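You operate a simulated robot arm through the tools that you are given. There is no shell and no other tool. Be economical: measure what you need, move in short steps, check, and stop when the job is done.

The job below is to be done with a simulated two-armed robot. You get a single attempt, and the scene is never put back.

JOB
Take the small empty bobbin from the pale workbench and put it in the pale tray. Then take the cap off the long sleeve and lay it down on the long table. Then open the right tall door, take the dark green ball from the second shelf from the bottom of the tall cupboard and put it in the wooden tray, then shut the door. Then open the green pedal bin lid. The order counts.

The check looks at the end state, three seconds after you hand in, the way a careful person would. Anything else that was tipped, shoved, dropped, spilled or broken makes it a failure. Lids that push on must go on centred and level and be pressed home; caps that screw on are set level and turned clockwise until they are tight.

ROBOT AND FRAMES
Two 7-joint arms with two-finger grippers on one trunk, on a base that drives. Base frame: it is fixed to the floor where the robot stands at the start and does not move with it; the origin is under the middle of the robot, x ahead of it, y to its left, z up; the surface under the hand at the start is at about z = 0.78. Lengths are in m, angles in rad, forces in N, time in s.
The left shoulder is at the start at [0.06, 0.179, 1.044], the right one opposite. With the tool pointing down near the work surface each hand reaches from about 0.26 to 0.66 m from the robot's upright axis, wherever it stands, measured 20 degrees to its own side. Places, roughly: dark green ball (6x6x6 cm) [-10.1, -7.9, 0.6]; green pedal bin lid [-4.5, -4.6, 0.4]; long sleeve (6x6x20 cm) [-4.3, -9.1, 0.9]; pale tray (29x21x9 cm) [0.5, -2.4, 0.7]; right tall door [-10, -7.8, 1]; small empty bobbin (4x4x4 cm) [0.5, 0, 0.8]; wooden tray (24x16x5 cm) [-8.3, -4.4, 0.3]. Payload 1.96 kg a hand.
The tool frame of a hand sits at the grasp point between the pads (the TCP): z along the fingers, y along the line on which they close. The tips reach 0.02 m beyond it. The gripper opens to 0.072 m. The gripper's body begins 0.038 m behind the TCP.
Orientation is that of the tool frame in the base frame, as a unit quaternion [w, x, y, z]. With the fingers straight down and closing along the base's y, the tool's x points along the base's -x, its y along +y and its z along -z.

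CONTROLS
- The arms move only by the tool move_arm. It takes "left_motion", "right_motion" or both (then of equal length, played together; a hand with none holds still); each is a list of rows, each a list of 6 numbers: the shift along the tool's x, y, z in m, then the turn, a rotation vector about the tool's x, y, z in rad. In form: [[tx, ty, tz, wx, wy, wz], ...]. A call has 1 to 10 rows; each row shifts and turns the commanded pose from where the row before left it, along the tool's axes as they then stand. "left_grip" and "right_grip" are, for a hand that has rows, the finger opening in m, from 0 to 0.072, set as the call begins (left out, the last holds). Rows are played at 5 a second. More than 0.05 m and 0.15 rad between two rows, or a gripper value outside its range, and nothing of the call is played. Where a pose cannot be reached the arm comes as near as it can. A force on the tool above 40 N (or 10 N above the force at the start of the call, whichever is more), or a blocked arm, ends the call early, and 0.2 s more pass. The fingers move at their own pace (about 0.153 m/s each) and stop on an object; they squeeze with about 27 N. The grip force told is the motor's: it shows also when the fingers shut on nothing. Time passes only in rows, and 0.2 s behind the last, so rows that do not move let the fingers close. It gives the time, the measured TCP pose, the force on the tool (base axes), the opening and the grip force at its end, in the units of the frame above (readings bear some noise), with the torque about the TCP (base axes, N m) and any sound that the robot's microphone picked up.
- Cameras (640 x 400 px; columns grow to the right, rows downward): "scene" is now at [0.0121, 0.0062, 1.5854]; the picture's right is [0.09, -1.00, 0.00], its down [-0.82, -0.08, -0.57] and it looks along [0.57, 0.05, -0.82] (base axes); focal length 256 px, centre (320, 200). "left" rides on the left gripper at [0.071, -0.019, -0.082] in its tool frame; the picture's right is [0.26, 0.97, 0.00], its down [-0.67, 0.18, -0.72] and it looks along [-0.69, 0.19, 0.70] (tool axes); focal length 280 px, centre (320, 200). "right" rides on the right gripper at [0.071, 0.019, -0.082] in its tool frame; the picture's right is [-0.26, 0.97, 0.00], its down [-0.67, -0.18, -0.72] and it looks along [-0.69, -0.19, 0.70] (tool axes); focal length 280 px, centre (320, 200). There is no depth. A picture from a camera that has moved, and an enlarged one, comes with that camera's place and axes in the base frame and with its lens.
- get_image(camera): a new picture of that camera. The clock stands still meanwhile.
- lift_body(by): slides the trunk up (or, below 0, down) by that many m; the arms and the scene camera ride with it, the base frame stays. It gives what a move gives, with no picture.
- drive_base(legs): drives the robot by 1 to 6 legs, each [ahead, left, turn to the left] in m, m and rad, along the robot's own axes; the way and the turn of a leg run together, so that a leg with both is an arc; at most 1.5 m and 3.142 rad a leg. The arms and the cameras ride along, it lands a little off, and it stops where it bumps. It gives what a move gives.
- head_to(pan, tilt): turns the head with the scene camera to pan (to the left, within 1.501 rad either way) and tilt (down, from -0.506 to 1.204), counted from straight ahead of the robot. It gives what a move gives.
- zoom(camera, box): a new picture of the part [left, top, right, bottom] of that camera's present view, enlarged. The clock stands still meanwhile.
- job_done(): hands the job in; it is judged then, once.

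Go step by step. Nothing tells you exact positions but the pictures and the camera data: compare them with the known pose of the tool, close in by small moves and look again before you grip or let go. The budget is 165 turns and 130 pictures, counting those below and the enlarged ones. Unless the task says otherwise, let go and move clear before handing in.

The tools are called after ">>>" as name(argument=value, ...) on one line, values as JSON. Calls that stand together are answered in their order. move_arm: Moves the arms, as the interface text tells. Its arguments: {"type":"object","properties":{"left_motion":{"type":"array","items":{"type":"array","items":{"type":"number"}}},"left_grip":{"type":"number"},"right_motion":{"type":"array","items":{"type":"array","items":{"type":"number"}}},"right_grip":{"type":"number"}},"required":[]} The other tools are called the same way: lift_body (by) slides the trunk up or down; drive_base (legs) drives the base; head_to (pan, tilt) turns the head that bears the scene camera; get_image (camera) takes a picture; zoom (camera, box) takes an enlarged picture of a part of a camera's view; job_done () hands the job in.

At the start:

```text
clock: 0.0
left_ee_pos: [0.4741, 0.2585, 1.0128]
left_orientation: [0.0, 0.0, 1.0, -0.001]
left_wrist_force: [0.1, 0.0, -0.1]
left_torque: [-0.02, 0.02, 0.0]
left_opening: 0.072
left_finger_force: 0.0
right_ee_pos: [0.366, -0.161, 1.0747]
right_orientation: [0.001, 0.001, 1.0, 0.001]
right_wrist_force: [-0.7, 0.1, -0.5]
right_torque: [-0.01, -0.02, 0.03]
right_opening: 0.072
right_finger_force: 0.0
trunk travel left (down, up): [-0.689, 0.301]
robot x, y, heading: [0.0005, -0.0005, 0.003]
head pan, tilt: [0.094, 0.963]
```

scene: 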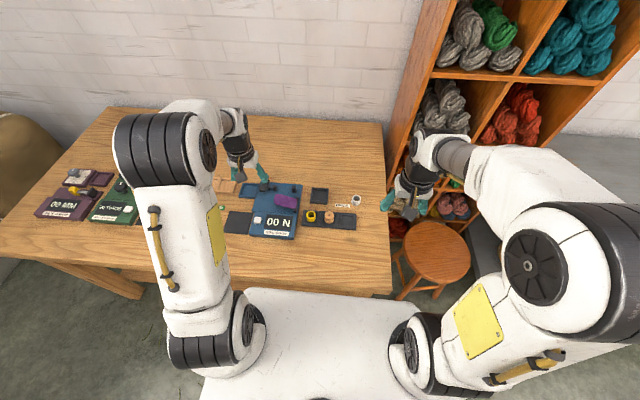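
right: 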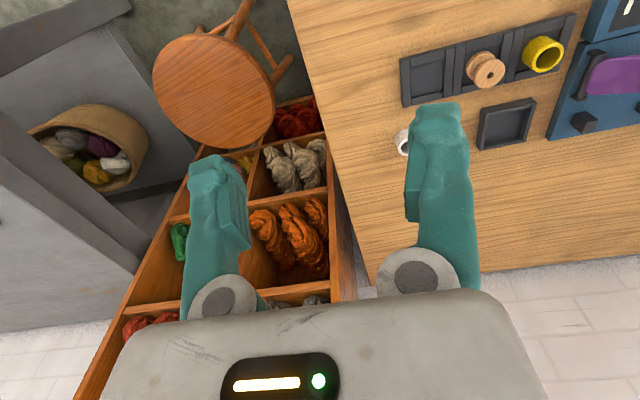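
left: 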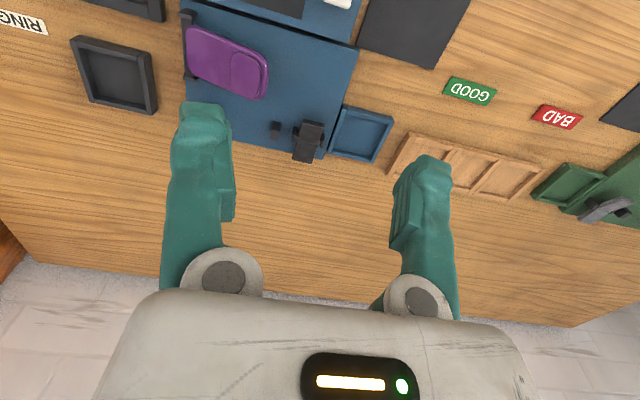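

I see a workbench with a dark compartment strip holding a wooden bobbin and a yellow ring, plus a white thing near the edge. I'll enlarge that part first.

>>> zoom(camera="scene", box=[220, 160, 400, 272])

>>> zoom(camera="right", box=[380, 0, 640, 162])

```text
3.56 times, centred on (310, 216) of scene
camera zoom: at [0.0121, 0.0062, 1.5854], right [0.09, -1.0, 0.0], down [-0.82, -0.08, -0.57], along [0.57, 0.05, -0.82], focal length 910 px, centre (356, 143)
```

zoom: 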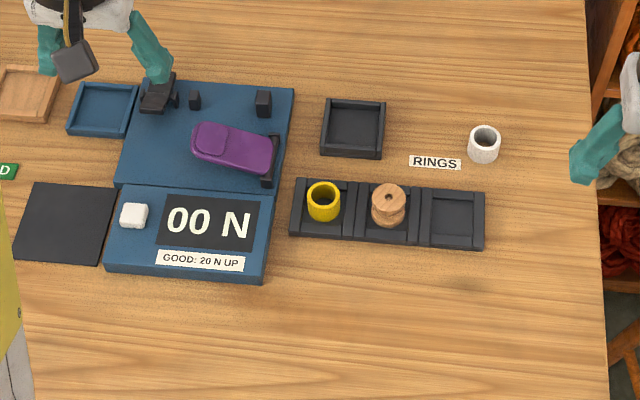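

```text
2.46 times, centred on (510, 81) of right
camera zoom: at [0.2963, -0.1429, 1.1566], right [0.26, 0.97, 0.0], down [0.67, -0.18, 0.72], along [0.69, -0.19, -0.7], focal length 690 px, centre (-148, 493)
```

zoom: 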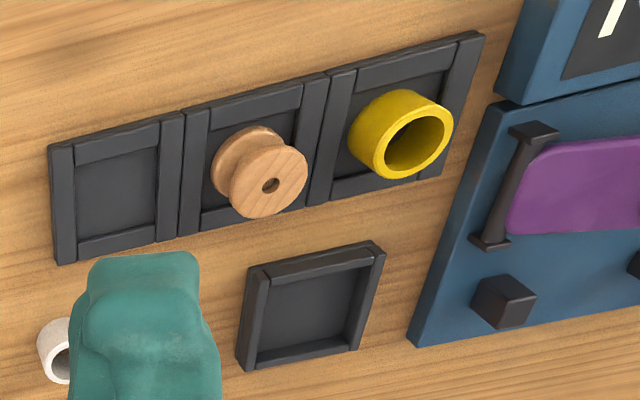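

The wooden bobbin stands in the strip at about (0.480, 0.0145), top near z 0.82. I'll bring the right hand above it, part-opened.

>>> move_arm(right_motion=[[-0.019, 0.0293, 0.0292, 0, 0, 0], [-0.019, 0.0293, 0.0292, 0, 0, 0], [-0.019, 0.0293, 0.0292, 0, 0, 0], [-0.019, 0.0293, 0.0292, 0, 0, 0], [-0.019, 0.0293, 0.0292, 0, 0, 0], [-0.019, 0.0293, 0.0292, 0, 0, 0], [0, 0, 0, 0, 0, 0]], right_grip=0.058)

>>> get_image(camera="right")

>>> get_image(camera="scene")

```text
clock: 1.6
left_ee_pos: [0.4748, 0.2576, 1.0122]
left_orientation: [0.0, 0.0, 1.0, 0.001]
left_wrist_force: [-0.1, 0.5, 0.5]
left_torque: [0.04, 0.0, 0.02]
left_opening: 0.0721
left_finger_force: 0.1
right_ee_pos: [0.4818, 0.0136, 0.8992]
right_orientation: [0.002, 0.0, 1.0, 0.002]
right_wrist_force: [0.2, -0.5, -0.5]
right_torque: [-0.01, -0.03, 0.02]
right_opening: 0.0578
right_finger_force: 0.0
trunk travel left (down, up): [-0.689, 0.301]
robot x, y, heading: [0.003, -0.0009, 0.003]
head pan, tilt: [0.094, 0.963]
```

```text
124 pictures are left
camera right: at [0.4107, 0.0314, 0.9799], right [0.26, 0.97, 0.0], down [0.67, -0.18, 0.72], along [0.69, -0.19, -0.7], focal length 280 px, centre (320, 200)
```

right: 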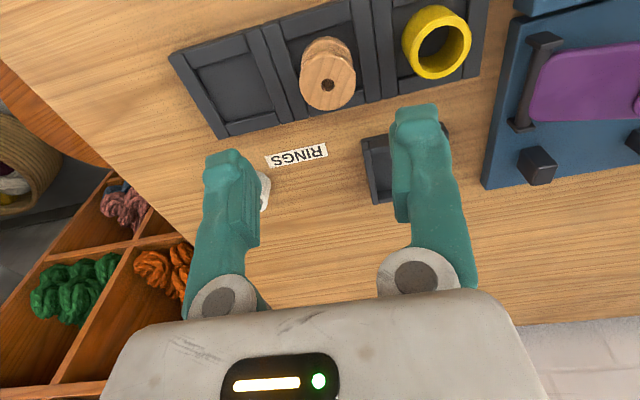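

```text
123 pictures are left
camera scene: at [0.0111, 0.0054, 1.5854], right [0.09, -1.0, 0.0], down [-0.82, -0.08, -0.57], along [0.57, 0.05, -0.82], focal length 256 px, centre (320, 200)
```

scene: 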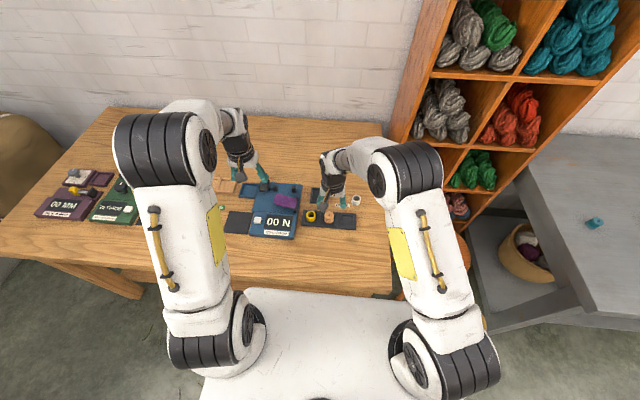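

Refined estimate: the bobbin axis is at (0.480, 0.017) with its top near 0.8155. I'll go down most of the way and look.

>>> move_arm(right_motion=[[0.001, 0.003, 0.025, 0, 0, 0], [0, 0, 0.025, 0, 0, 0], [0, 0, 0.02, 0, 0, 0], [0, 0, 0, 0, 0, 0]])

>>> get_image(camera="right")

>>> zoom(camera="scene", box=[280, 170, 380, 232])

```text
clock: 2.6
left_ee_pos: [0.4739, 0.2585, 1.0117]
left_orientation: [0.001, 0.0, 1.0, 0.001]
left_wrist_force: [0.3, 1.0, -0.5]
left_torque: [0.0, -0.01, 0.01]
left_opening: 0.072
left_finger_force: 0.0
right_ee_pos: [0.4799, 0.0158, 0.8287]
right_orientation: [0.001, -0.001, 1.0, 0.001]
right_wrist_force: [-0.3, -0.3, -0.5]
right_torque: [0.04, 0.0, 0.02]
right_opening: 0.0578
right_finger_force: 0.0
trunk travel left (down, up): [-0.689, 0.301]
robot x, y, heading: [-0.0011, 0.0, 0.002]
head pan, tilt: [0.094, 0.963]
```

```text
122 pictures are left
camera right: at [0.4078, 0.0338, 0.9109], right [0.26, 0.97, 0.0], down [0.67, -0.18, 0.72], along [0.69, -0.19, -0.7], focal length 280 px, centre (320, 200)
```

right: 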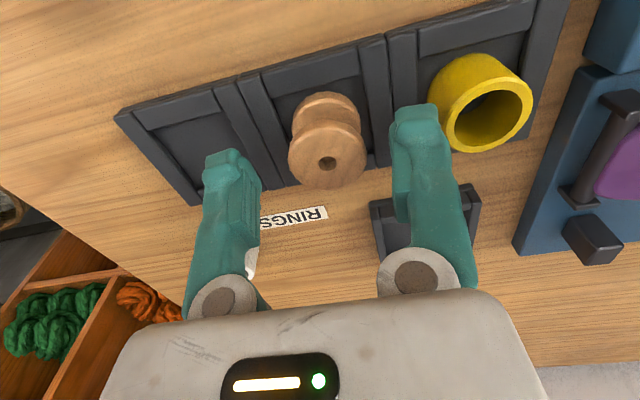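

```text
6.40 times, centred on (330, 201) of scene
camera zoom: at [0.0118, 0.0061, 1.5854], right [0.09, -1.0, 0.0], down [-0.82, -0.08, -0.57], along [0.57, 0.05, -0.82], focal length 1638 px, centre (256, 194)
```

zoom: 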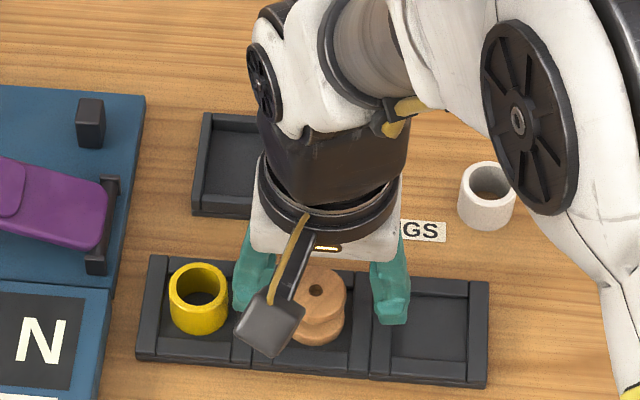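

The hand is centred. I'll go down 1.4 cm and close.

>>> move_arm(right_motion=[[0, 0.001, 0.014, 0, 0, 0], [0, 0, 0, 0, 0, 0]])

>>> move_arm(right_motion=[[0, 0, 0, 0, 0, 0], [0, 0, 0, 0, 0, 0], [0, 0, 0, 0, 0, 0]], right_grip=0.02)

>>> get_image(camera="right")

```text
clock: 3.2
left_ee_pos: [0.4752, 0.2592, 1.0112]
left_orientation: [0.0, 0.0, 1.0, 0.0]
left_wrist_force: [0.5, -0.3, -0.1]
left_torque: [0.02, -0.02, -0.02]
left_opening: 0.0722
left_finger_force: 0.1
right_ee_pos: [0.4792, 0.0165, 0.8191]
right_orientation: [0.002, 0.0, 1.0, 0.001]
right_wrist_force: [0.3, -0.5, 0.1]
right_torque: [0.03, -0.02, -0.01]
right_opening: 0.0579
right_finger_force: 0.0
trunk travel left (down, up): [-0.689, 0.301]
robot x, y, heading: [-0.0012, 0.0002, -0.007]
head pan, tilt: [0.094, 0.963]
```

```text
clock: 4.0
left_ee_pos: [0.4747, 0.2586, 1.0116]
left_orientation: [0.001, -0.001, 1.0, 0.0]
left_wrist_force: [-0.4, -0.3, 0.1]
left_torque: [0.0, 0.04, 0.01]
left_opening: 0.0718
left_finger_force: 0.0
right_ee_pos: [0.4796, 0.0161, 0.8183]
right_orientation: [0.001, -0.001, 1.0, 0.0]
right_wrist_force: [0.2, -1.5, 0.0]
right_torque: [0.0, 0.02, 0.0]
right_opening: 0.0269
right_finger_force: 26.7
trunk travel left (down, up): [-0.689, 0.301]
robot x, y, heading: [0.0012, 0.0015, -0.002]
head pan, tilt: [0.094, 0.963]
```

```text
120 pictures are left
camera right: at [0.4084, 0.0349, 0.8993], right [0.26, 0.97, 0.0], down [0.67, -0.18, 0.72], along [0.69, -0.19, -0.7], focal length 280 px, centre (320, 200)
```

right: 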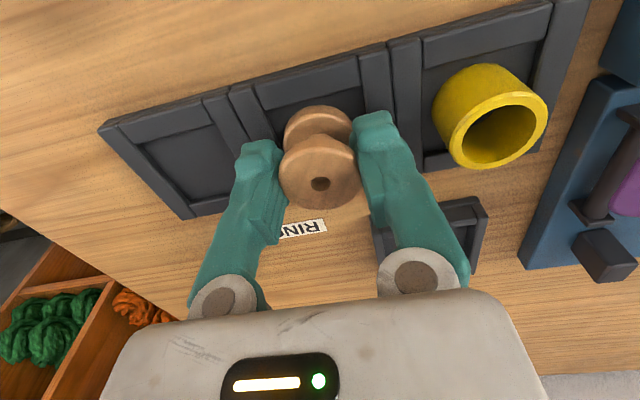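

Gripped at an opening of 2.7 cm, firmly held. I'll lift it and see.

>>> move_arm(right_motion=[[0, 0, -0.03, 0, 0, 0], [0, 0, -0.04, 0, 0, 0], [0, 0, -0.04, 0, 0, 0], [0, 0, -0.04, 0, 0, 0], [0.03, -0.025, -0.02, 0, 0, 0], [0.03, -0.035, 0, 0, 0, 0], [0.03, -0.035, 0, 0, 0, 0], [0, -0.04, 0, 0, 0, 0], [0, 0, 0, 0, 0, 0]], right_grip=0.02)

>>> head_to(pan=-1.3, tilt=0.5)

>>> get_image(camera="right")

>>> get_image(camera="scene")

```text
clock: 6.0
left_ee_pos: [0.4736, 0.2595, 1.0111]
left_orientation: [0.0, 0.0, 1.0, 0.001]
left_wrist_force: [-0.3, -0.2, -0.1]
left_torque: [0.01, 0.0, -0.02]
left_opening: 0.0718
left_finger_force: 0.0
right_ee_pos: [0.3926, -0.1158, 0.9856]
right_orientation: [0.001, -0.001, 1.0, 0.0]
right_wrist_force: [-0.3, 0.4, 0.0]
right_torque: [0.0, -0.01, 0.03]
right_opening: 0.026
right_finger_force: 27.2
trunk travel left (down, up): [-0.689, 0.301]
robot x, y, heading: [0.0011, -0.0046, -0.003]
head pan, tilt: [0.094, 0.963]
```

```text
clock: 7.5
left_ee_pos: [0.474, 0.2581, 1.0119]
left_orientation: [0.0, 0.0, 1.0, 0.0]
left_wrist_force: [-0.9, -0.4, 1.0]
left_torque: [0.0, -0.02, 0.01]
left_opening: 0.072
left_finger_force: 0.1
right_ee_pos: [0.3939, -0.1145, 0.9854]
right_orientation: [0.001, 0.0, 1.0, 0.0]
right_wrist_force: [0.0, -0.4, 0.6]
right_torque: [-0.01, -0.01, -0.01]
right_opening: 0.0261
right_finger_force: 27.2
trunk travel left (down, up): [-0.689, 0.301]
robot x, y, heading: [-0.0044, -0.0009, -0.001]
head pan, tilt: [-1.3, 0.499]
```

```text
119 pictures are left
camera right: at [0.3224, -0.0966, 1.0666], right [0.26, 0.97, 0.0], down [0.67, -0.18, 0.72], along [0.69, -0.19, -0.7], focal length 280 px, centre (320, 200)
```

right: 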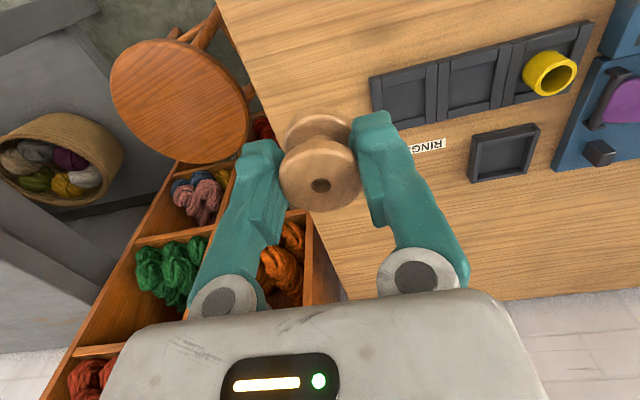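

```text
118 pictures are left
camera scene: at [-0.035, -0.0882, 1.6239], right [-0.96, -0.27, 0.0], down [-0.13, 0.46, -0.88], along [0.24, -0.85, -0.48], focal length 256 px, centre (320, 200)
```

scene: 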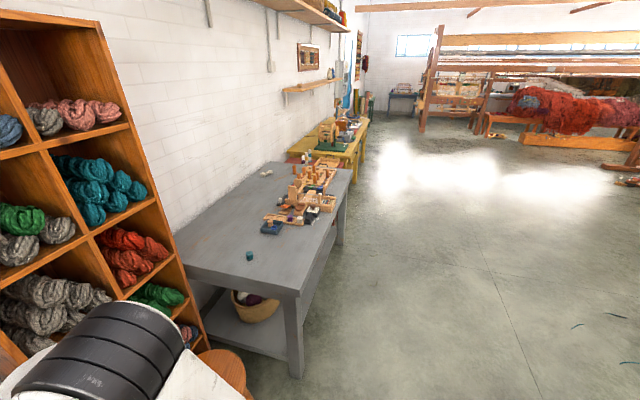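

The bobbin is held well. Next I'll enlarge the view toward (0.5, −2.4) to find the pale tray on the grey table.

>>> zoom(camera="scene", box=[240, 110, 400, 240])

```text
3.08 times, centred on (320, 175) of scene
camera zoom: at [-0.035, -0.0882, 1.6239], right [-0.96, -0.27, 0.0], down [-0.13, 0.46, -0.88], along [0.24, -0.85, -0.48], focal length 787 px, centre (320, 277)
```

zoom: 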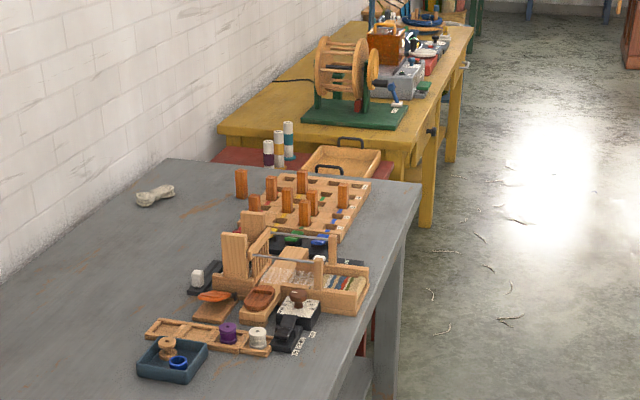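

The pale tray looks like the wooden tray with handles just past the grey table. I'll back off, slide right about 2.4 m, then look.

>>> drive_base(legs=[[-0.6, 0, 0], [0, -1.2, 0], [0, -1.2, 0]])

>>> head_to(pan=0, tilt=0.6)

>>> get_image(camera="scene")

```text
clock: 22.4
left_ee_pos: [-0.1826, -2.205, 1.0117]
left_orientation: [0.0, 0.022, 1.0, 0.0]
left_wrist_force: [0.0, 0.0, 0.4]
left_torque: [-0.02, 0.0, 0.01]
left_opening: 0.0721
left_finger_force: 0.1
right_ee_pos: [-0.2795, -2.5751, 0.9857]
right_orientation: [0.0, 0.022, 1.0, 0.001]
right_wrist_force: [0.3, 0.0, -0.7]
right_torque: [0.0, 0.01, 0.01]
right_opening: 0.0257
right_finger_force: 26.5
trunk travel left (down, up): [-0.689, 0.301]
robot x, y, heading: [-0.6674, -2.4469, -0.045]
head pan, tilt: [-1.3, 0.499]
```

```text
clock: 23.9
left_ee_pos: [-0.1827, -2.2078, 1.0115]
left_orientation: [0.0, 0.023, 1.0, 0.0]
left_wrist_force: [-0.4, 0.1, -0.4]
left_torque: [-0.01, -0.01, 0.01]
left_opening: 0.0719
left_finger_force: 0.1
right_ee_pos: [-0.2803, -2.5761, 0.9857]
right_orientation: [0.001, 0.023, 1.0, 0.002]
right_wrist_force: [-0.3, 0.1, 0.3]
right_torque: [0.02, 0.03, -0.02]
right_opening: 0.0261
right_finger_force: 26.7
trunk travel left (down, up): [-0.689, 0.301]
robot x, y, heading: [-0.6696, -2.4405, -0.039]
head pan, tilt: [0.0, 0.6]
```

```text
116 pictures are left
camera scene: at [-0.6396, -2.4449, 1.6148], right [-0.05, -1.0, 0.0], down [-0.56, 0.03, -0.83], along [0.82, -0.04, -0.56], focal length 256 px, centre (320, 200)
```

scene: 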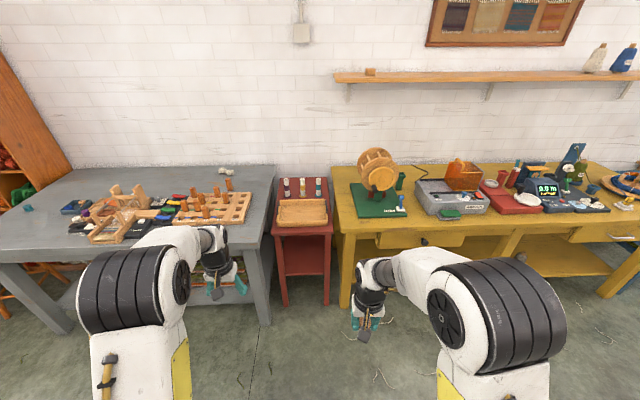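

The pale tray sits on the small red table between the grey and yellow ones. I'll zoom to check it.

>>> zoom(camera="scene", box=[262, 165, 342, 245])

```text
5.00 times, centred on (302, 205) of scene
camera zoom: at [-0.6396, -2.4449, 1.6148], right [-0.05, -1.0, 0.0], down [-0.56, 0.03, -0.83], along [0.82, -0.04, -0.56], focal length 1279 px, centre (410, 175)
```

zoom: 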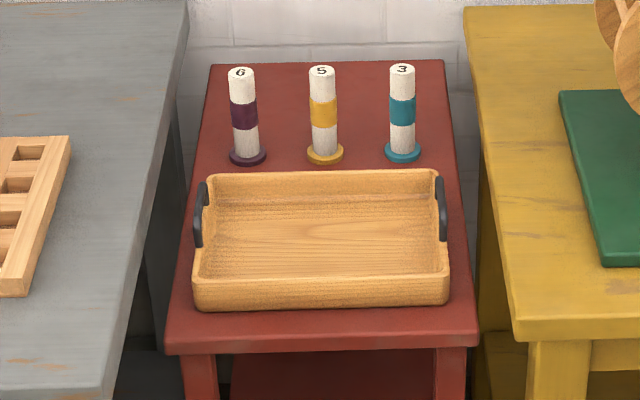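

Tray found at about (0.55–0.6, −2.4). I'll drive forward half a metre and straighten up.

>>> drive_base(legs=[[0.52, 0.06, 0.04]])

>>> head_to(pan=0, tilt=0.95)

>>> get_image(camera="scene")

>>> get_image(camera="right")

```text
clock: 27.0
left_ee_pos: [0.3407, -2.1371, 1.0108]
left_orientation: [0.0, 0.0, 1.0, 0.0]
left_wrist_force: [0.5, 0.2, 0.3]
left_torque: [-0.03, -0.01, -0.02]
left_opening: 0.072
left_finger_force: 0.1
right_ee_pos: [0.2572, -2.5099, 0.9851]
right_orientation: [0.001, 0.002, 1.0, 0.0]
right_wrist_force: [0.4, 0.6, 0.2]
right_torque: [0.01, 0.0, 0.0]
right_opening: 0.0261
right_finger_force: 27.0
trunk travel left (down, up): [-0.689, 0.301]
robot x, y, heading: [-0.1371, -2.3934, -0.002]
head pan, tilt: [0.0, 0.6]
```

```text
clock: 27.8
left_ee_pos: [0.3383, -2.1364, 1.0115]
left_orientation: [0.0, 0.0, 1.0, 0.0]
left_wrist_force: [0.1, 1.1, 0.4]
left_torque: [0.01, 0.0, -0.01]
left_opening: 0.0719
left_finger_force: 0.2
right_ee_pos: [0.2572, -2.5098, 0.9853]
right_orientation: [0.001, 0.002, 1.0, 0.0]
right_wrist_force: [0.2, -0.6, -0.2]
right_torque: [0.05, 0.03, 0.03]
right_opening: 0.0257
right_finger_force: 27.4
trunk travel left (down, up): [-0.689, 0.301]
robot x, y, heading: [-0.1367, -2.3904, -0.002]
head pan, tilt: [0.0, 0.949]
```

```text
114 pictures are left
camera scene: at [-0.1223, -2.3946, 1.5865], right [0.0, -1.0, 0.0], down [-0.81, 0.0, -0.58], along [0.58, 0.0, -0.81], focal length 256 px, centre (320, 200)
```

scene: 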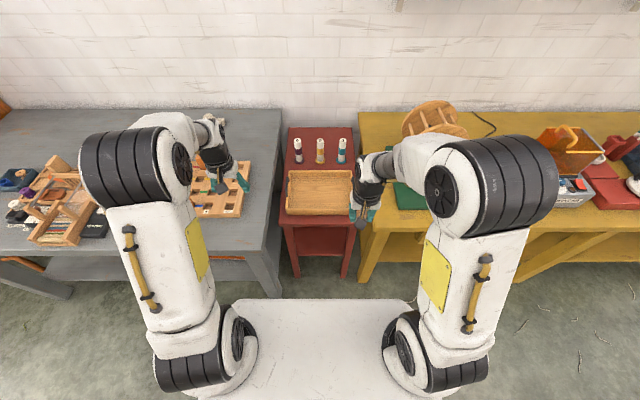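

```text
113 pictures are left
camera right: at [0.1866, -2.4915, 1.0667], right [0.26, 0.96, 0.0], down [0.67, -0.19, 0.72], along [0.69, -0.19, -0.7], focal length 280 px, centre (320, 200)
```

right: 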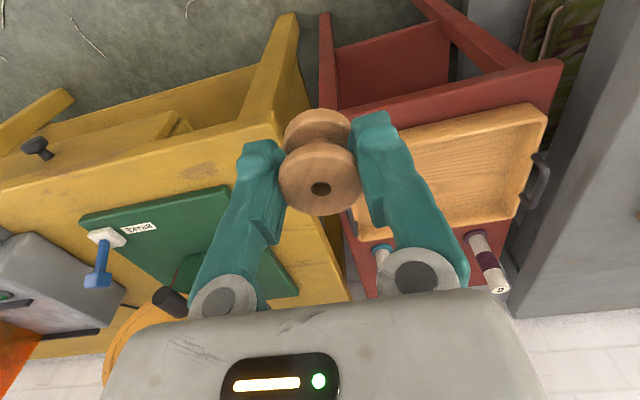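

The tray is centred near (0.56, −2.40) with its floor near z 0.65. I'll go 10 cm closer, then carry the bobbin above the tray.

>>> drive_base(legs=[[0.1, 0, 0]])

>>> move_arm(right_motion=[[-0.04, 0.022, 0, 0, 0, 0], [-0.04, 0.022, 0, 0, 0, 0], [-0.04, 0.022, 0, 0, 0, 0], [-0.04, 0.022, 0.02, 0, 0, 0], [-0.02, 0.022, 0.04, 0, 0, 0], [0, 0, 0.04, 0, 0, 0], [0, 0, 0, 0, 0, 0]])

>>> get_image(camera="right")

>>> get_image(camera="scene")

```text
clock: 29.0
left_ee_pos: [0.4403, -2.1353, 1.0107]
left_orientation: [-0.001, 0.0, 1.0, 0.0]
left_wrist_force: [0.2, -0.8, -0.4]
left_torque: [0.02, -0.02, 0.02]
left_opening: 0.072
left_finger_force: 0.1
right_ee_pos: [0.3595, -2.5095, 0.9851]
right_orientation: [0.001, 0.0, 1.0, 0.0]
right_wrist_force: [0.6, -1.3, -0.9]
right_torque: [-0.02, 0.02, 0.04]
right_opening: 0.0257
right_finger_force: 27.0
trunk travel left (down, up): [-0.689, 0.301]
robot x, y, heading: [-0.0373, -2.3925, 0.001]
head pan, tilt: [0.0, 0.949]
```

```text
clock: 30.6
left_ee_pos: [0.44, -2.135, 1.0111]
left_orientation: [0.0, 0.0, 1.0, 0.0]
left_wrist_force: [-0.3, 0.9, 0.4]
left_torque: [-0.01, 0.04, -0.02]
left_opening: 0.072
left_finger_force: 0.2
right_ee_pos: [0.5076, -2.415, 0.9001]
right_orientation: [0.002, 0.0, 1.0, 0.001]
right_wrist_force: [-0.6, 0.7, -0.6]
right_torque: [-0.03, 0.01, -0.01]
right_opening: 0.0254
right_finger_force: 26.6
right hand out of reach, approached as far as the arm can: row 4
trunk travel left (down, up): [-0.689, 0.301]
robot x, y, heading: [-0.0336, -2.3976, 0.002]
head pan, tilt: [0.0, 0.949]
```

```text
112 pictures are left
camera right: at [0.4373, -2.3964, 0.9817], right [0.26, 0.97, 0.0], down [0.67, -0.18, 0.72], along [0.69, -0.19, -0.7], focal length 280 px, centre (320, 200)
```

right: 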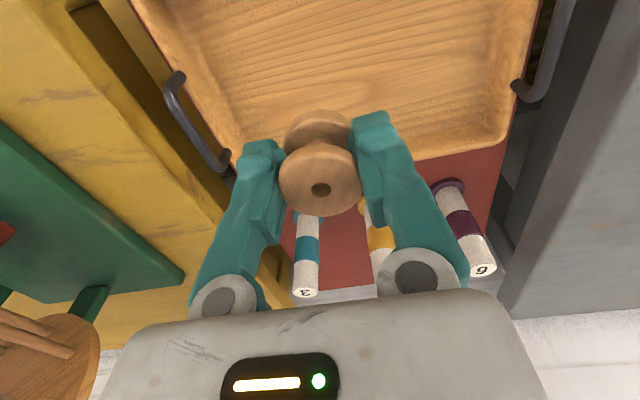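

```text
111 pictures are left
camera scene: at [-0.0221, -2.3946, 1.5865], right [0.0, -1.0, 0.0], down [-0.81, 0.0, -0.58], along [0.58, 0.0, -0.81], focal length 256 px, centre (320, 200)
```

scene: 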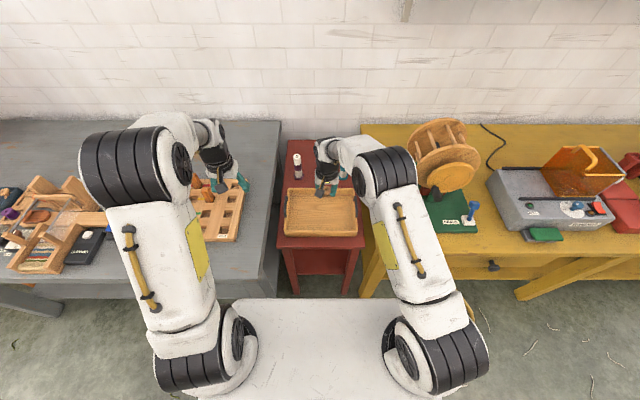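

The tray centre is near (0.56, −2.41), and the arm is near its reach limit. I'll raise the left hand, creep 5 cm closer and lower the trunk a little.

>>> move_arm(left_motion=[[0, 0, -0.04, 0, 0, 0], [0, 0, -0.04, 0, 0, 0], [0.02, 0, -0.04, 0, 0, 0], [0.02, 0, -0.04, 0, 0, 0], [0.02, 0, -0.04, 0, 0, 0], [0, 0, 0, 0, 0, 0]])

>>> drive_base(legs=[[0.05, 0, 0]])

>>> lift_body(by=-0.12)

>>> get_image(camera="right")

>>> get_image(camera="scene")

```text
clock: 32.0
left_ee_pos: [0.4398, -2.136, 1.0325]
left_orientation: [0.0, 0.0, 1.0, 0.0]
left_wrist_force: [0.2, 0.2, -0.7]
left_torque: [0.0, -0.04, 0.02]
left_opening: 0.072
left_finger_force: 0.0
left hand out of reach, approached as far as the arm can: row 1, 2, 3, 4, 5
right_ee_pos: [0.5085, -2.4147, 0.9018]
right_orientation: [0.001, 0.0, 1.0, 0.0]
right_wrist_force: [0.4, -0.3, 0.4]
right_torque: [-0.01, 0.03, 0.01]
right_opening: 0.0257
right_finger_force: 26.8
trunk travel left (down, up): [-0.689, 0.301]
robot x, y, heading: [-0.0316, -2.3947, -0.001]
head pan, tilt: [0.0, 0.949]
```

```text
clock: 32.9
left_ee_pos: [0.4899, -2.1357, 1.0326]
left_orientation: [0.0, -0.001, 1.0, -0.001]
left_wrist_force: [0.9, -0.5, 0.1]
left_torque: [0.02, -0.02, -0.02]
left_opening: 0.0719
left_finger_force: 0.1
right_ee_pos: [0.5585, -2.4158, 0.9005]
right_orientation: [0.0, 0.0, 1.0, 0.001]
right_wrist_force: [0.5, 0.1, 0.3]
right_torque: [0.0, 0.02, -0.03]
right_opening: 0.0229
right_finger_force: 26.9
trunk travel left (down, up): [-0.689, 0.301]
robot x, y, heading: [0.0167, -2.3957, 0.001]
head pan, tilt: [0.0, 0.949]
```

```text
clock: 34.4
left_ee_pos: [0.4899, -2.1373, 0.9116]
left_orientation: [0.0, 0.0, 1.0, 0.001]
left_wrist_force: [0.1, 0.5, -0.8]
left_torque: [0.02, 0.02, -0.02]
left_opening: 0.0718
left_finger_force: 0.1
right_ee_pos: [0.5576, -2.4156, 0.7808]
right_orientation: [0.001, 0.0, 1.0, 0.002]
right_wrist_force: [-1.1, 0.5, -0.6]
right_torque: [-0.02, -0.01, 0.02]
right_opening: 0.0226
right_finger_force: 26.9
trunk travel left (down, up): [-0.569, 0.421]
robot x, y, heading: [0.01, -2.3969, -0.001]
head pan, tilt: [0.0, 0.949]
```

```text
110 pictures are left
camera right: at [0.4872, -2.3967, 0.8619], right [0.26, 0.97, 0.0], down [0.67, -0.18, 0.72], along [0.69, -0.19, -0.7], focal length 280 px, centre (320, 200)
```

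right: 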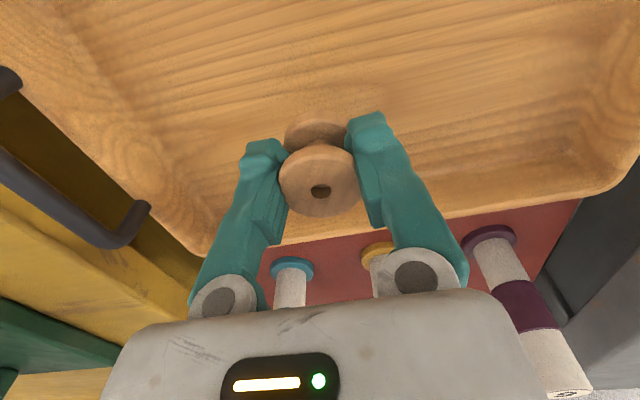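

```text
109 pictures are left
camera scene: at [0.0282, -2.3947, 1.4665], right [0.0, -1.0, 0.0], down [-0.81, 0.0, -0.58], along [0.58, 0.0, -0.81], focal length 256 px, centre (320, 200)
```

scene: 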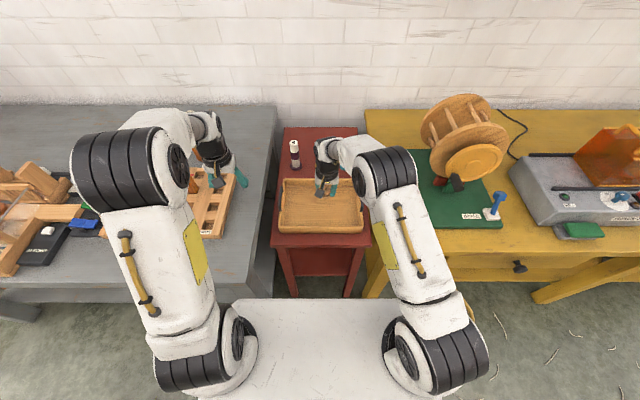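

Bobbin hangs over the tray, a bit toward its back half, with room to spare. I'll lower it.

>>> move_arm(right_motion=[[0.005, 0, 0.03, 0, 0, 0], [0.005, 0, 0.03, 0, 0, 0], [0, 0, 0, 0, 0, 0]])

>>> get_image(camera="right")

```text
clock: 35.0
left_ee_pos: [0.4886, -2.1364, 0.9124]
left_orientation: [0.0, 0.0, 1.0, 0.001]
left_wrist_force: [0.6, -0.6, -1.0]
left_torque: [-0.03, 0.05, -0.01]
left_opening: 0.072
left_finger_force: 0.1
right_ee_pos: [0.5513, -2.4149, 0.7348]
right_orientation: [0.003, 0.001, 1.0, 0.002]
right_wrist_force: [-7.7, -1.0, 15.2]
right_torque: [-0.03, 0.22, -0.03]
right_opening: 0.0228
right_finger_force: 26.3
trunk travel left (down, up): [-0.569, 0.421]
robot x, y, heading: [0.0173, -2.392, 0.001]
head pan, tilt: [0.0, 0.949]
stopped in row 2 (right hand): the force on the tool passed its limit at 70 N (the readings are from after the stop); the commanded pose is now the measured one
```

```text
108 pictures are left
camera right: at [0.4805, -2.3967, 0.8152], right [0.26, 0.96, 0.0], down [0.67, -0.19, 0.72], along [0.69, -0.19, -0.69], focal length 280 px, centre (320, 200)
```

right: 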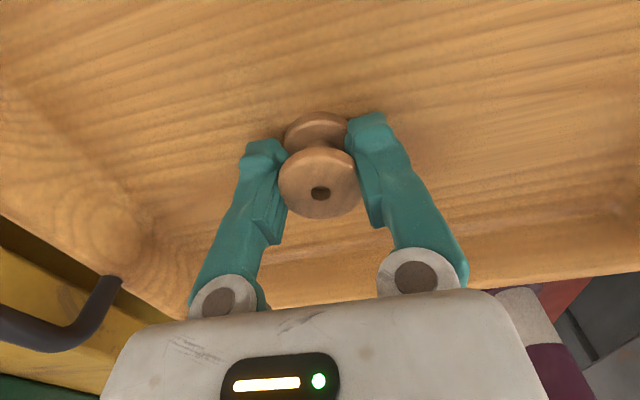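

It touched the tray floor. I'll ease up 2 mm and let go gently.

>>> move_arm(right_motion=[[0, 0, -0.002, 0, 0, 0], [0, 0, 0, 0, 0, 0]])

>>> move_arm(right_motion=[[0, 0, 0, 0, 0, 0], [0, 0, 0, 0, 0, 0]], right_grip=0.065)

>>> move_arm(right_motion=[[0, 0, -0.04, 0, 0, 0], [0, 0, -0.04, 0, 0, 0], [0, 0, -0.04, 0, 0, 0], [0, 0, 0, 0, 0, 0]])

>>> get_image(camera="right")

```text
clock: 35.6
left_ee_pos: [0.4895, -2.1362, 0.9113]
left_orientation: [0.0, 0.0, 1.0, 0.0]
left_wrist_force: [-0.2, -0.3, 0.9]
left_torque: [0.0, 0.0, -0.02]
left_opening: 0.0718
left_finger_force: 0.1
right_ee_pos: [0.553, -2.4148, 0.7346]
right_orientation: [0.003, 0.002, 1.0, 0.001]
right_wrist_force: [-1.2, 0.6, 2.0]
right_torque: [0.0, 0.01, 0.01]
right_opening: 0.023
right_finger_force: 26.7
trunk travel left (down, up): [-0.569, 0.421]
robot x, y, heading: [0.0136, -2.3921, -0.006]
head pan, tilt: [0.0, 0.949]
```

```text
clock: 36.2
left_ee_pos: [0.4888, -2.1365, 0.9105]
left_orientation: [0.001, 0.0, 1.0, 0.0]
left_wrist_force: [-0.2, 0.5, 0.5]
left_torque: [0.01, -0.02, 0.01]
left_opening: 0.0719
left_finger_force: 0.1
right_ee_pos: [0.553, -2.4145, 0.7348]
right_orientation: [0.002, 0.001, 1.0, 0.001]
right_wrist_force: [0.8, -0.3, 0.2]
right_torque: [-0.03, 0.0, -0.04]
right_opening: 0.065
right_finger_force: 0.0
trunk travel left (down, up): [-0.569, 0.421]
robot x, y, heading: [0.016, -2.3948, 0.002]
head pan, tilt: [0.0, 0.949]
```

```text
clock: 37.2
left_ee_pos: [0.49, -2.1346, 0.9103]
left_orientation: [0.0, 0.001, 1.0, 0.0]
left_wrist_force: [0.5, -0.1, -0.3]
left_torque: [-0.07, -0.04, -0.03]
left_opening: 0.0723
left_finger_force: 0.0
right_ee_pos: [0.5527, -2.4146, 0.834]
right_orientation: [0.002, 0.0, 1.0, 0.001]
right_wrist_force: [-1.0, 0.1, 0.0]
right_torque: [0.04, 0.01, 0.01]
right_opening: 0.0648
right_finger_force: 0.1
right hand out of reach, approached as far as the arm can: row 3
trunk travel left (down, up): [-0.569, 0.421]
robot x, y, heading: [0.0144, -2.3907, 0.006]
head pan, tilt: [0.0, 0.949]
```

```text
107 pictures are left
camera right: at [0.4819, -2.3959, 0.915], right [0.26, 0.96, 0.0], down [0.67, -0.18, 0.72], along [0.69, -0.19, -0.7], focal length 280 px, centre (320, 200)
```

right: 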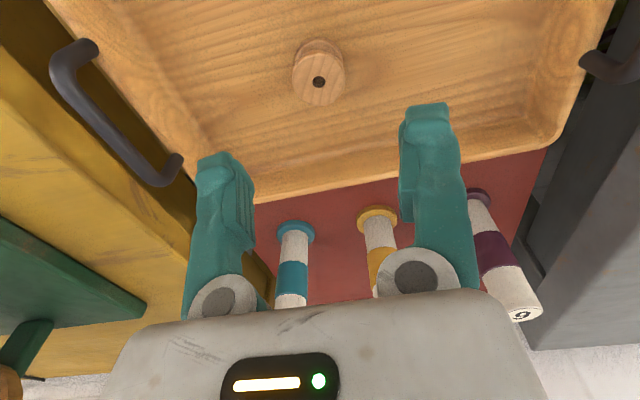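

The bobbin stands in the pale tray. Next I'll raise the trunk, back off, tuck the hands in and look toward the long table at (−4.3, −9.1).

>>> lift_body(by=0.12)

>>> drive_base(legs=[[-0.9, 0, 0], [0, 0, -1.57]])

>>> head_to(pan=-0.3, tilt=0.25)

>>> get_image(camera="scene")

```text
clock: 38.7
left_ee_pos: [0.489, -2.1347, 1.0318]
left_orientation: [0.0, 0.0, 1.0, -0.001]
left_wrist_force: [-0.7, -0.5, 0.7]
left_torque: [0.01, -0.01, -0.02]
left_opening: 0.0719
left_finger_force: 0.1
right_ee_pos: [0.5533, -2.4151, 0.9552]
right_orientation: [0.002, 0.001, 1.0, 0.0]
right_wrist_force: [-0.2, 0.1, -0.3]
right_torque: [0.0, -0.02, 0.02]
right_opening: 0.0652
right_finger_force: 0.0
trunk travel left (down, up): [-0.689, 0.301]
robot x, y, heading: [0.0181, -2.3947, 0.002]
head pan, tilt: [0.0, 0.949]
```

```text
clock: 47.4
left_ee_pos: [-0.6483, -2.8633, 1.0317]
left_orientation: [0.0, 0.706, 0.708, 0.001]
left_wrist_force: [0.0, 1.0, 1.2]
left_torque: [-0.01, -0.04, 0.0]
left_opening: 0.0722
left_finger_force: 0.0
right_ee_pos: [-0.9261, -2.927, 0.9546]
right_orientation: [0.002, 0.706, 0.708, -0.001]
right_wrist_force: [-0.5, -0.9, 0.2]
right_torque: [-0.04, 0.0, 0.0]
right_opening: 0.0651
right_finger_force: 0.0
trunk travel left (down, up): [-0.689, 0.301]
robot x, y, heading: [-0.9104, -2.3881, -1.566]
head pan, tilt: [0.0, 0.949]
```

```text
clock: 48.4
left_ee_pos: [-0.6487, -2.8632, 1.0316]
left_orientation: [-0.001, 0.706, 0.708, 0.001]
left_wrist_force: [0.6, 0.1, 0.3]
left_torque: [0.04, -0.01, 0.0]
left_opening: 0.0718
left_finger_force: 0.0
right_ee_pos: [-0.9266, -2.9276, 0.9534]
right_orientation: [0.002, 0.706, 0.708, -0.002]
right_wrist_force: [-0.6, -0.2, -0.1]
right_torque: [0.02, -0.01, 0.03]
right_opening: 0.0654
right_finger_force: 0.1
trunk travel left (down, up): [-0.689, 0.301]
robot x, y, heading: [-0.9077, -2.3901, -1.565]
head pan, tilt: [-0.3, 0.25]
```

```text
106 pictures are left
camera scene: at [-0.9346, -2.4196, 1.647], right [-0.96, 0.29, 0.0], down [0.07, 0.24, -0.97], along [-0.28, -0.93, -0.25], focal length 256 px, centre (320, 200)
```

scene: 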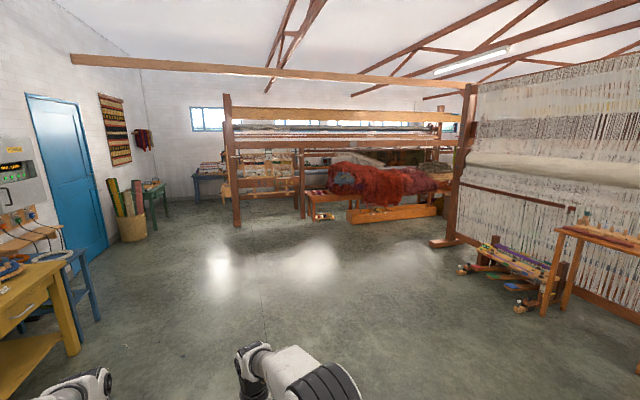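

The long table seems to be behind the loom. I'll enlarge that region to plan a route.

>>> zoom(camera="scene", box=[180, 90, 340, 250])

>>> zoom(camera="scene", box=[320, 100, 480, 260])

```text
2.50 times, centred on (260, 170) of scene
camera zoom: at [-0.9346, -2.4196, 1.647], right [-0.96, 0.29, 0.0], down [0.07, 0.24, -0.97], along [-0.28, -0.93, -0.25], focal length 640 px, centre (470, 275)
```

zoom: 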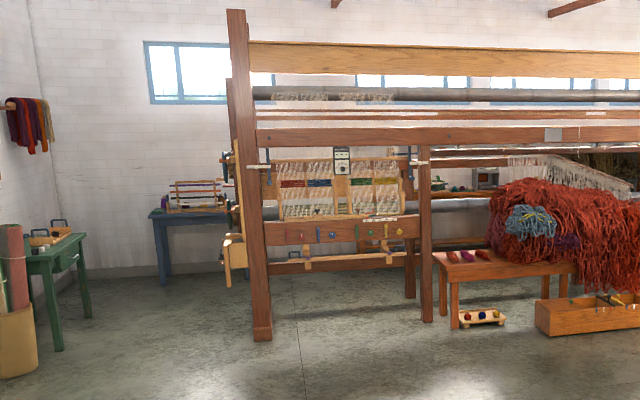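

```text
2.50 times, centred on (400, 180) of scene
camera zoom: at [-0.9346, -2.4196, 1.647], right [-0.96, 0.29, 0.0], down [0.07, 0.24, -0.97], along [-0.28, -0.93, -0.25], focal length 640 px, centre (120, 250)
```

zoom: 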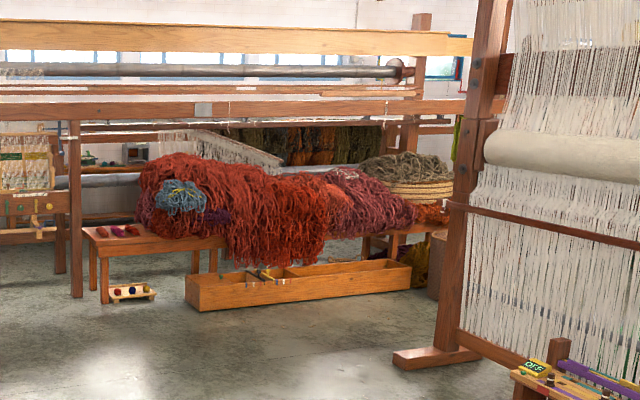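

The long table is behind a large floor loom, reachable perhaps by the gap at its right end. I'll drive across the open floor to about (−2.6, −5.4) and look again.

>>> drive_base(legs=[[1.0, -0.55, 0], [1.0, -0.55, 0], [0.9, -0.55, 0]])

>>> head_to(pan=-0.9, tilt=0.3)

>>> get_image(camera="scene")

>>> head_to(pan=0.1, tilt=0.2)

>>> get_image(camera="scene")

```text
clock: 64.9
left_ee_pos: [-2.285, -5.8201, 1.0328]
left_orientation: [0.0, 0.71, 0.704, 0.001]
left_wrist_force: [-0.7, 0.2, -0.6]
left_torque: [-0.05, -0.01, 0.02]
left_opening: 0.072
left_finger_force: 0.0
right_ee_pos: [-2.5645, -5.8797, 0.9552]
right_orientation: [0.002, 0.71, 0.704, -0.001]
right_wrist_force: [0.2, 0.3, 0.2]
right_torque: [0.01, -0.01, 0.0]
right_opening: 0.0647
right_finger_force: 0.1
trunk travel left (down, up): [-0.689, 0.301]
robot x, y, heading: [-2.5419, -5.343, -1.579]
head pan, tilt: [-0.3, 0.25]
```

```text
clock: 65.9
left_ee_pos: [-2.2865, -5.8191, 1.0326]
left_orientation: [0.0, 0.709, 0.705, 0.001]
left_wrist_force: [0.4, -0.5, -0.8]
left_torque: [-0.01, 0.01, -0.02]
left_opening: 0.0721
left_finger_force: 0.0
right_ee_pos: [-2.5649, -5.8821, 0.9541]
right_orientation: [0.002, 0.71, 0.704, -0.001]
right_wrist_force: [-0.1, -0.3, -0.1]
right_torque: [0.01, 0.01, 0.01]
right_opening: 0.065
right_finger_force: 0.0
trunk travel left (down, up): [-0.689, 0.301]
robot x, y, heading: [-2.5379, -5.3399, -1.58]
head pan, tilt: [-0.901, 0.3]
```

```text
103 pictures are left
camera scene: at [-2.6132, -5.3409, 1.6423], right [-0.62, 0.79, 0.0], down [0.23, 0.18, -0.96], along [-0.75, -0.59, -0.3], focal length 256 px, centre (320, 200)
```

scene: 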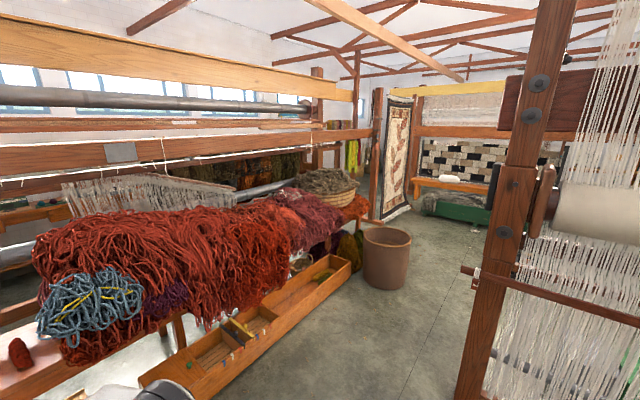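

```text
clock: 67.1
left_ee_pos: [-2.2858, -5.8191, 1.0312]
left_orientation: [0.001, 0.71, 0.705, 0.0]
left_wrist_force: [-0.5, 0.1, -0.2]
left_torque: [0.01, -0.03, -0.01]
left_opening: 0.072
left_finger_force: 0.0
right_ee_pos: [-2.5651, -5.8796, 0.954]
right_orientation: [0.003, 0.71, 0.704, -0.001]
right_wrist_force: [0.9, -1.3, 0.5]
right_torque: [0.02, 0.03, 0.02]
right_opening: 0.0649
right_finger_force: 0.1
trunk travel left (down, up): [-0.689, 0.301]
robot x, y, heading: [-2.5417, -5.344, -1.581]
head pan, tilt: [0.099, 0.201]
```

```text
102 pictures are left
camera scene: at [-2.5312, -5.3762, 1.6516], right [-1.0, -0.09, 0.0], down [-0.02, 0.2, -0.98], along [0.09, -0.98, -0.2], focal length 256 px, centre (320, 200)
```

scene: 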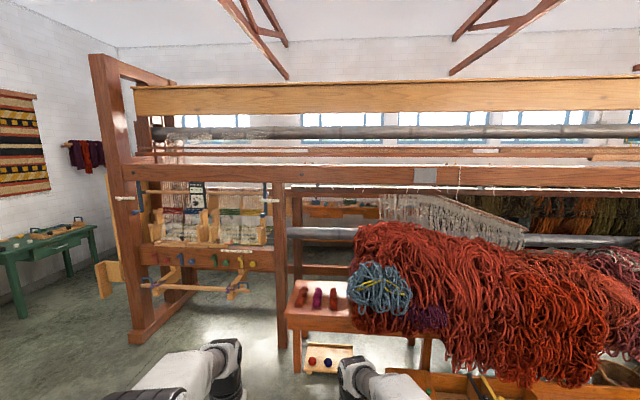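

An aisle runs between the bench box and the rug loom, with a brown bin beyond. I'll move up, turn to face −x and look at the gap more closely.

>>> drive_base(legs=[[0.28, -0.5, -0.5], [0, 0, -1.07]])

>>> head_to(pan=0, tilt=0.55)

>>> get_image(camera="scene")

```text
clock: 73.0
left_ee_pos: [-3.5515, -5.743, 1.0321]
left_orientation: [0.0, 1.0, 0.004, 0.0]
left_wrist_force: [0.0, 0.6, 0.4]
left_torque: [0.01, 0.02, 0.0]
left_opening: 0.0716
left_finger_force: 0.1
right_ee_pos: [-3.6187, -5.4648, 0.9542]
right_orientation: [0.001, 1.0, 0.003, -0.003]
right_wrist_force: [-1.0, -0.2, -0.1]
right_torque: [-0.01, 0.0, 0.0]
right_opening: 0.0649
right_finger_force: 0.1
trunk travel left (down, up): [-0.689, 0.301]
robot x, y, heading: [-3.0772, -5.4834, -3.136]
head pan, tilt: [0.099, 0.201]
```

```text
clock: 73.8
left_ee_pos: [-3.5514, -5.7435, 1.0319]
left_orientation: [0.0, 1.0, 0.003, 0.0]
left_wrist_force: [0.8, -0.7, 0.7]
left_torque: [-0.01, 0.0, -0.02]
left_opening: 0.0719
left_finger_force: 0.0
right_ee_pos: [-3.6184, -5.465, 0.9546]
right_orientation: [0.001, 1.0, 0.002, -0.002]
right_wrist_force: [-0.4, -0.2, 0.3]
right_torque: [-0.03, -0.02, 0.01]
right_opening: 0.0651
right_finger_force: 0.1
trunk travel left (down, up): [-0.689, 0.301]
robot x, y, heading: [-3.0774, -5.4782, -3.136]
head pan, tilt: [0.0, 0.55]
```

```text
101 pictures are left
camera scene: at [-3.1086, -5.4824, 1.6194], right [-0.01, 1.0, 0.0], down [0.52, 0.0, -0.85], along [-0.85, -0.01, -0.52], focal length 256 px, centre (320, 200)
```

scene: 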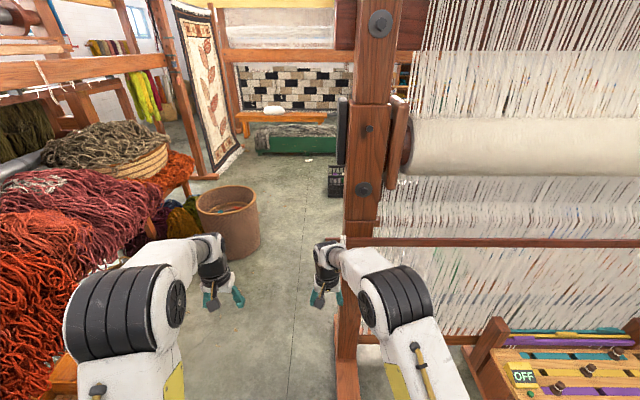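

The aisle is about 0.65 m wide and offset, with the loom foot at y≈−5.4 on the right and the bin edge at y≈−6.05 further on. I'll go in small steps at y≈−5.77.

>>> drive_base(legs=[[0.25, 0.29, 0], [0.4, 0, 0]])

>>> head_to(pan=0, tilt=0.9)

>>> get_image(camera="scene")

```text
clock: 78.4
left_ee_pos: [-4.2038, -6.0382, 1.0315]
left_orientation: [0.0, 1.0, 0.003, 0.001]
left_wrist_force: [0.0, 0.5, 0.0]
left_torque: [0.01, -0.02, -0.01]
left_opening: 0.072
left_finger_force: 0.0
right_ee_pos: [-4.2688, -5.7607, 0.9538]
right_orientation: [0.001, 1.0, 0.002, -0.002]
right_wrist_force: [-1.1, -0.8, 0.4]
right_torque: [0.02, -0.03, -0.03]
right_opening: 0.0649
right_finger_force: 0.1
trunk travel left (down, up): [-0.689, 0.301]
robot x, y, heading: [-3.734, -5.7776, -3.135]
head pan, tilt: [0.0, 0.55]
```

```text
clock: 79.2
left_ee_pos: [-4.2035, -6.0388, 1.0321]
left_orientation: [-0.001, 1.0, 0.003, -0.001]
left_wrist_force: [-0.5, -0.1, 0.2]
left_torque: [-0.02, 0.02, 0.0]
left_opening: 0.0722
left_finger_force: 0.0
right_ee_pos: [-4.2692, -5.7596, 0.9543]
right_orientation: [0.001, 1.0, 0.004, -0.003]
right_wrist_force: [-1.0, -0.1, 0.5]
right_torque: [-0.01, 0.0, 0.02]
right_opening: 0.0651
right_finger_force: 0.0
trunk travel left (down, up): [-0.689, 0.301]
robot x, y, heading: [-3.7317, -5.779, -3.136]
head pan, tilt: [0.0, 0.901]
```

```text
100 pictures are left
camera scene: at [-3.7454, -5.7783, 1.5901], right [-0.01, 1.0, 0.0], down [0.78, 0.0, -0.62], along [-0.62, 0.0, -0.78], focal length 256 px, centre (320, 200)
```

scene: 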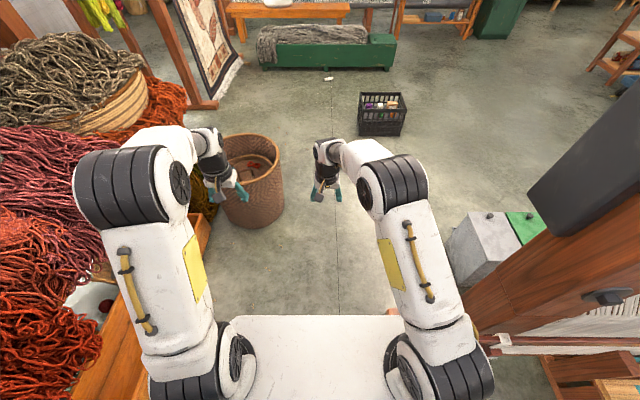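

The green-lidded bin shows at about (−4.52, −4.64) behind the rug loom. I'll keep going through the gap in stages.

>>> drive_base(legs=[[0.5, 0, 0], [0.4, -0.07, 0], [0.7, 0, 0]])

>>> head_to(pan=1.3, tilt=0.4)

>>> get_image(camera="scene")

```text
clock: 87.6
left_ee_pos: [-5.7781, -6.0051, 1.0325]
left_orientation: [0.0, 1.0, 0.014, 0.001]
left_wrist_force: [-0.4, 0.0, -0.4]
left_torque: [0.01, -0.03, -0.01]
left_opening: 0.0722
left_finger_force: 0.0
right_ee_pos: [-5.8499, -5.7296, 0.9533]
right_orientation: [0.002, 1.0, 0.013, -0.003]
right_wrist_force: [-0.4, 1.6, 0.1]
right_torque: [0.01, -0.03, 0.01]
right_opening: 0.065
right_finger_force: 0.2
trunk travel left (down, up): [-0.689, 0.301]
robot x, y, heading: [-5.311, -5.7331, -3.113]
head pan, tilt: [0.0, 0.901]
```

```text
clock: 89.1
left_ee_pos: [-5.7784, -6.0055, 1.0325]
left_orientation: [0.001, 1.0, 0.015, -0.001]
left_wrist_force: [-0.8, -1.0, 0.8]
left_torque: [0.02, 0.02, 0.01]
left_opening: 0.072
left_finger_force: 0.0
right_ee_pos: [-5.85, -5.7281, 0.9547]
right_orientation: [0.001, 1.0, 0.014, -0.002]
right_wrist_force: [0.4, -0.6, 0.3]
right_torque: [-0.01, 0.0, 0.0]
right_opening: 0.0648
right_finger_force: 0.0
trunk travel left (down, up): [-0.689, 0.301]
robot x, y, heading: [-5.3086, -5.7312, -3.11]
head pan, tilt: [1.3, 0.4]
```

```text
99 pictures are left
camera scene: at [-5.273, -5.8222, 1.633], right [-0.97, 0.24, 0.0], down [0.09, 0.38, -0.92], along [-0.22, -0.89, -0.39], focal length 256 px, centre (320, 200)
```

scene: 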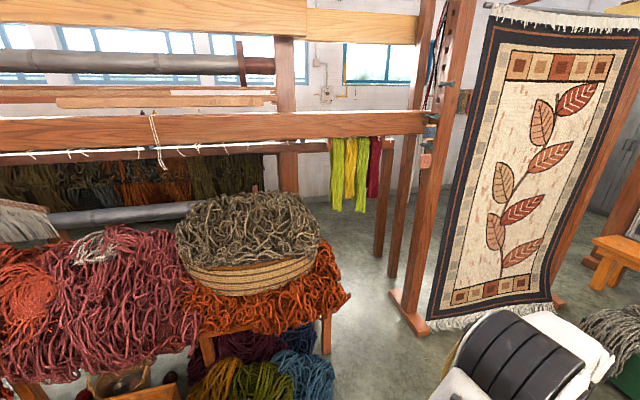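

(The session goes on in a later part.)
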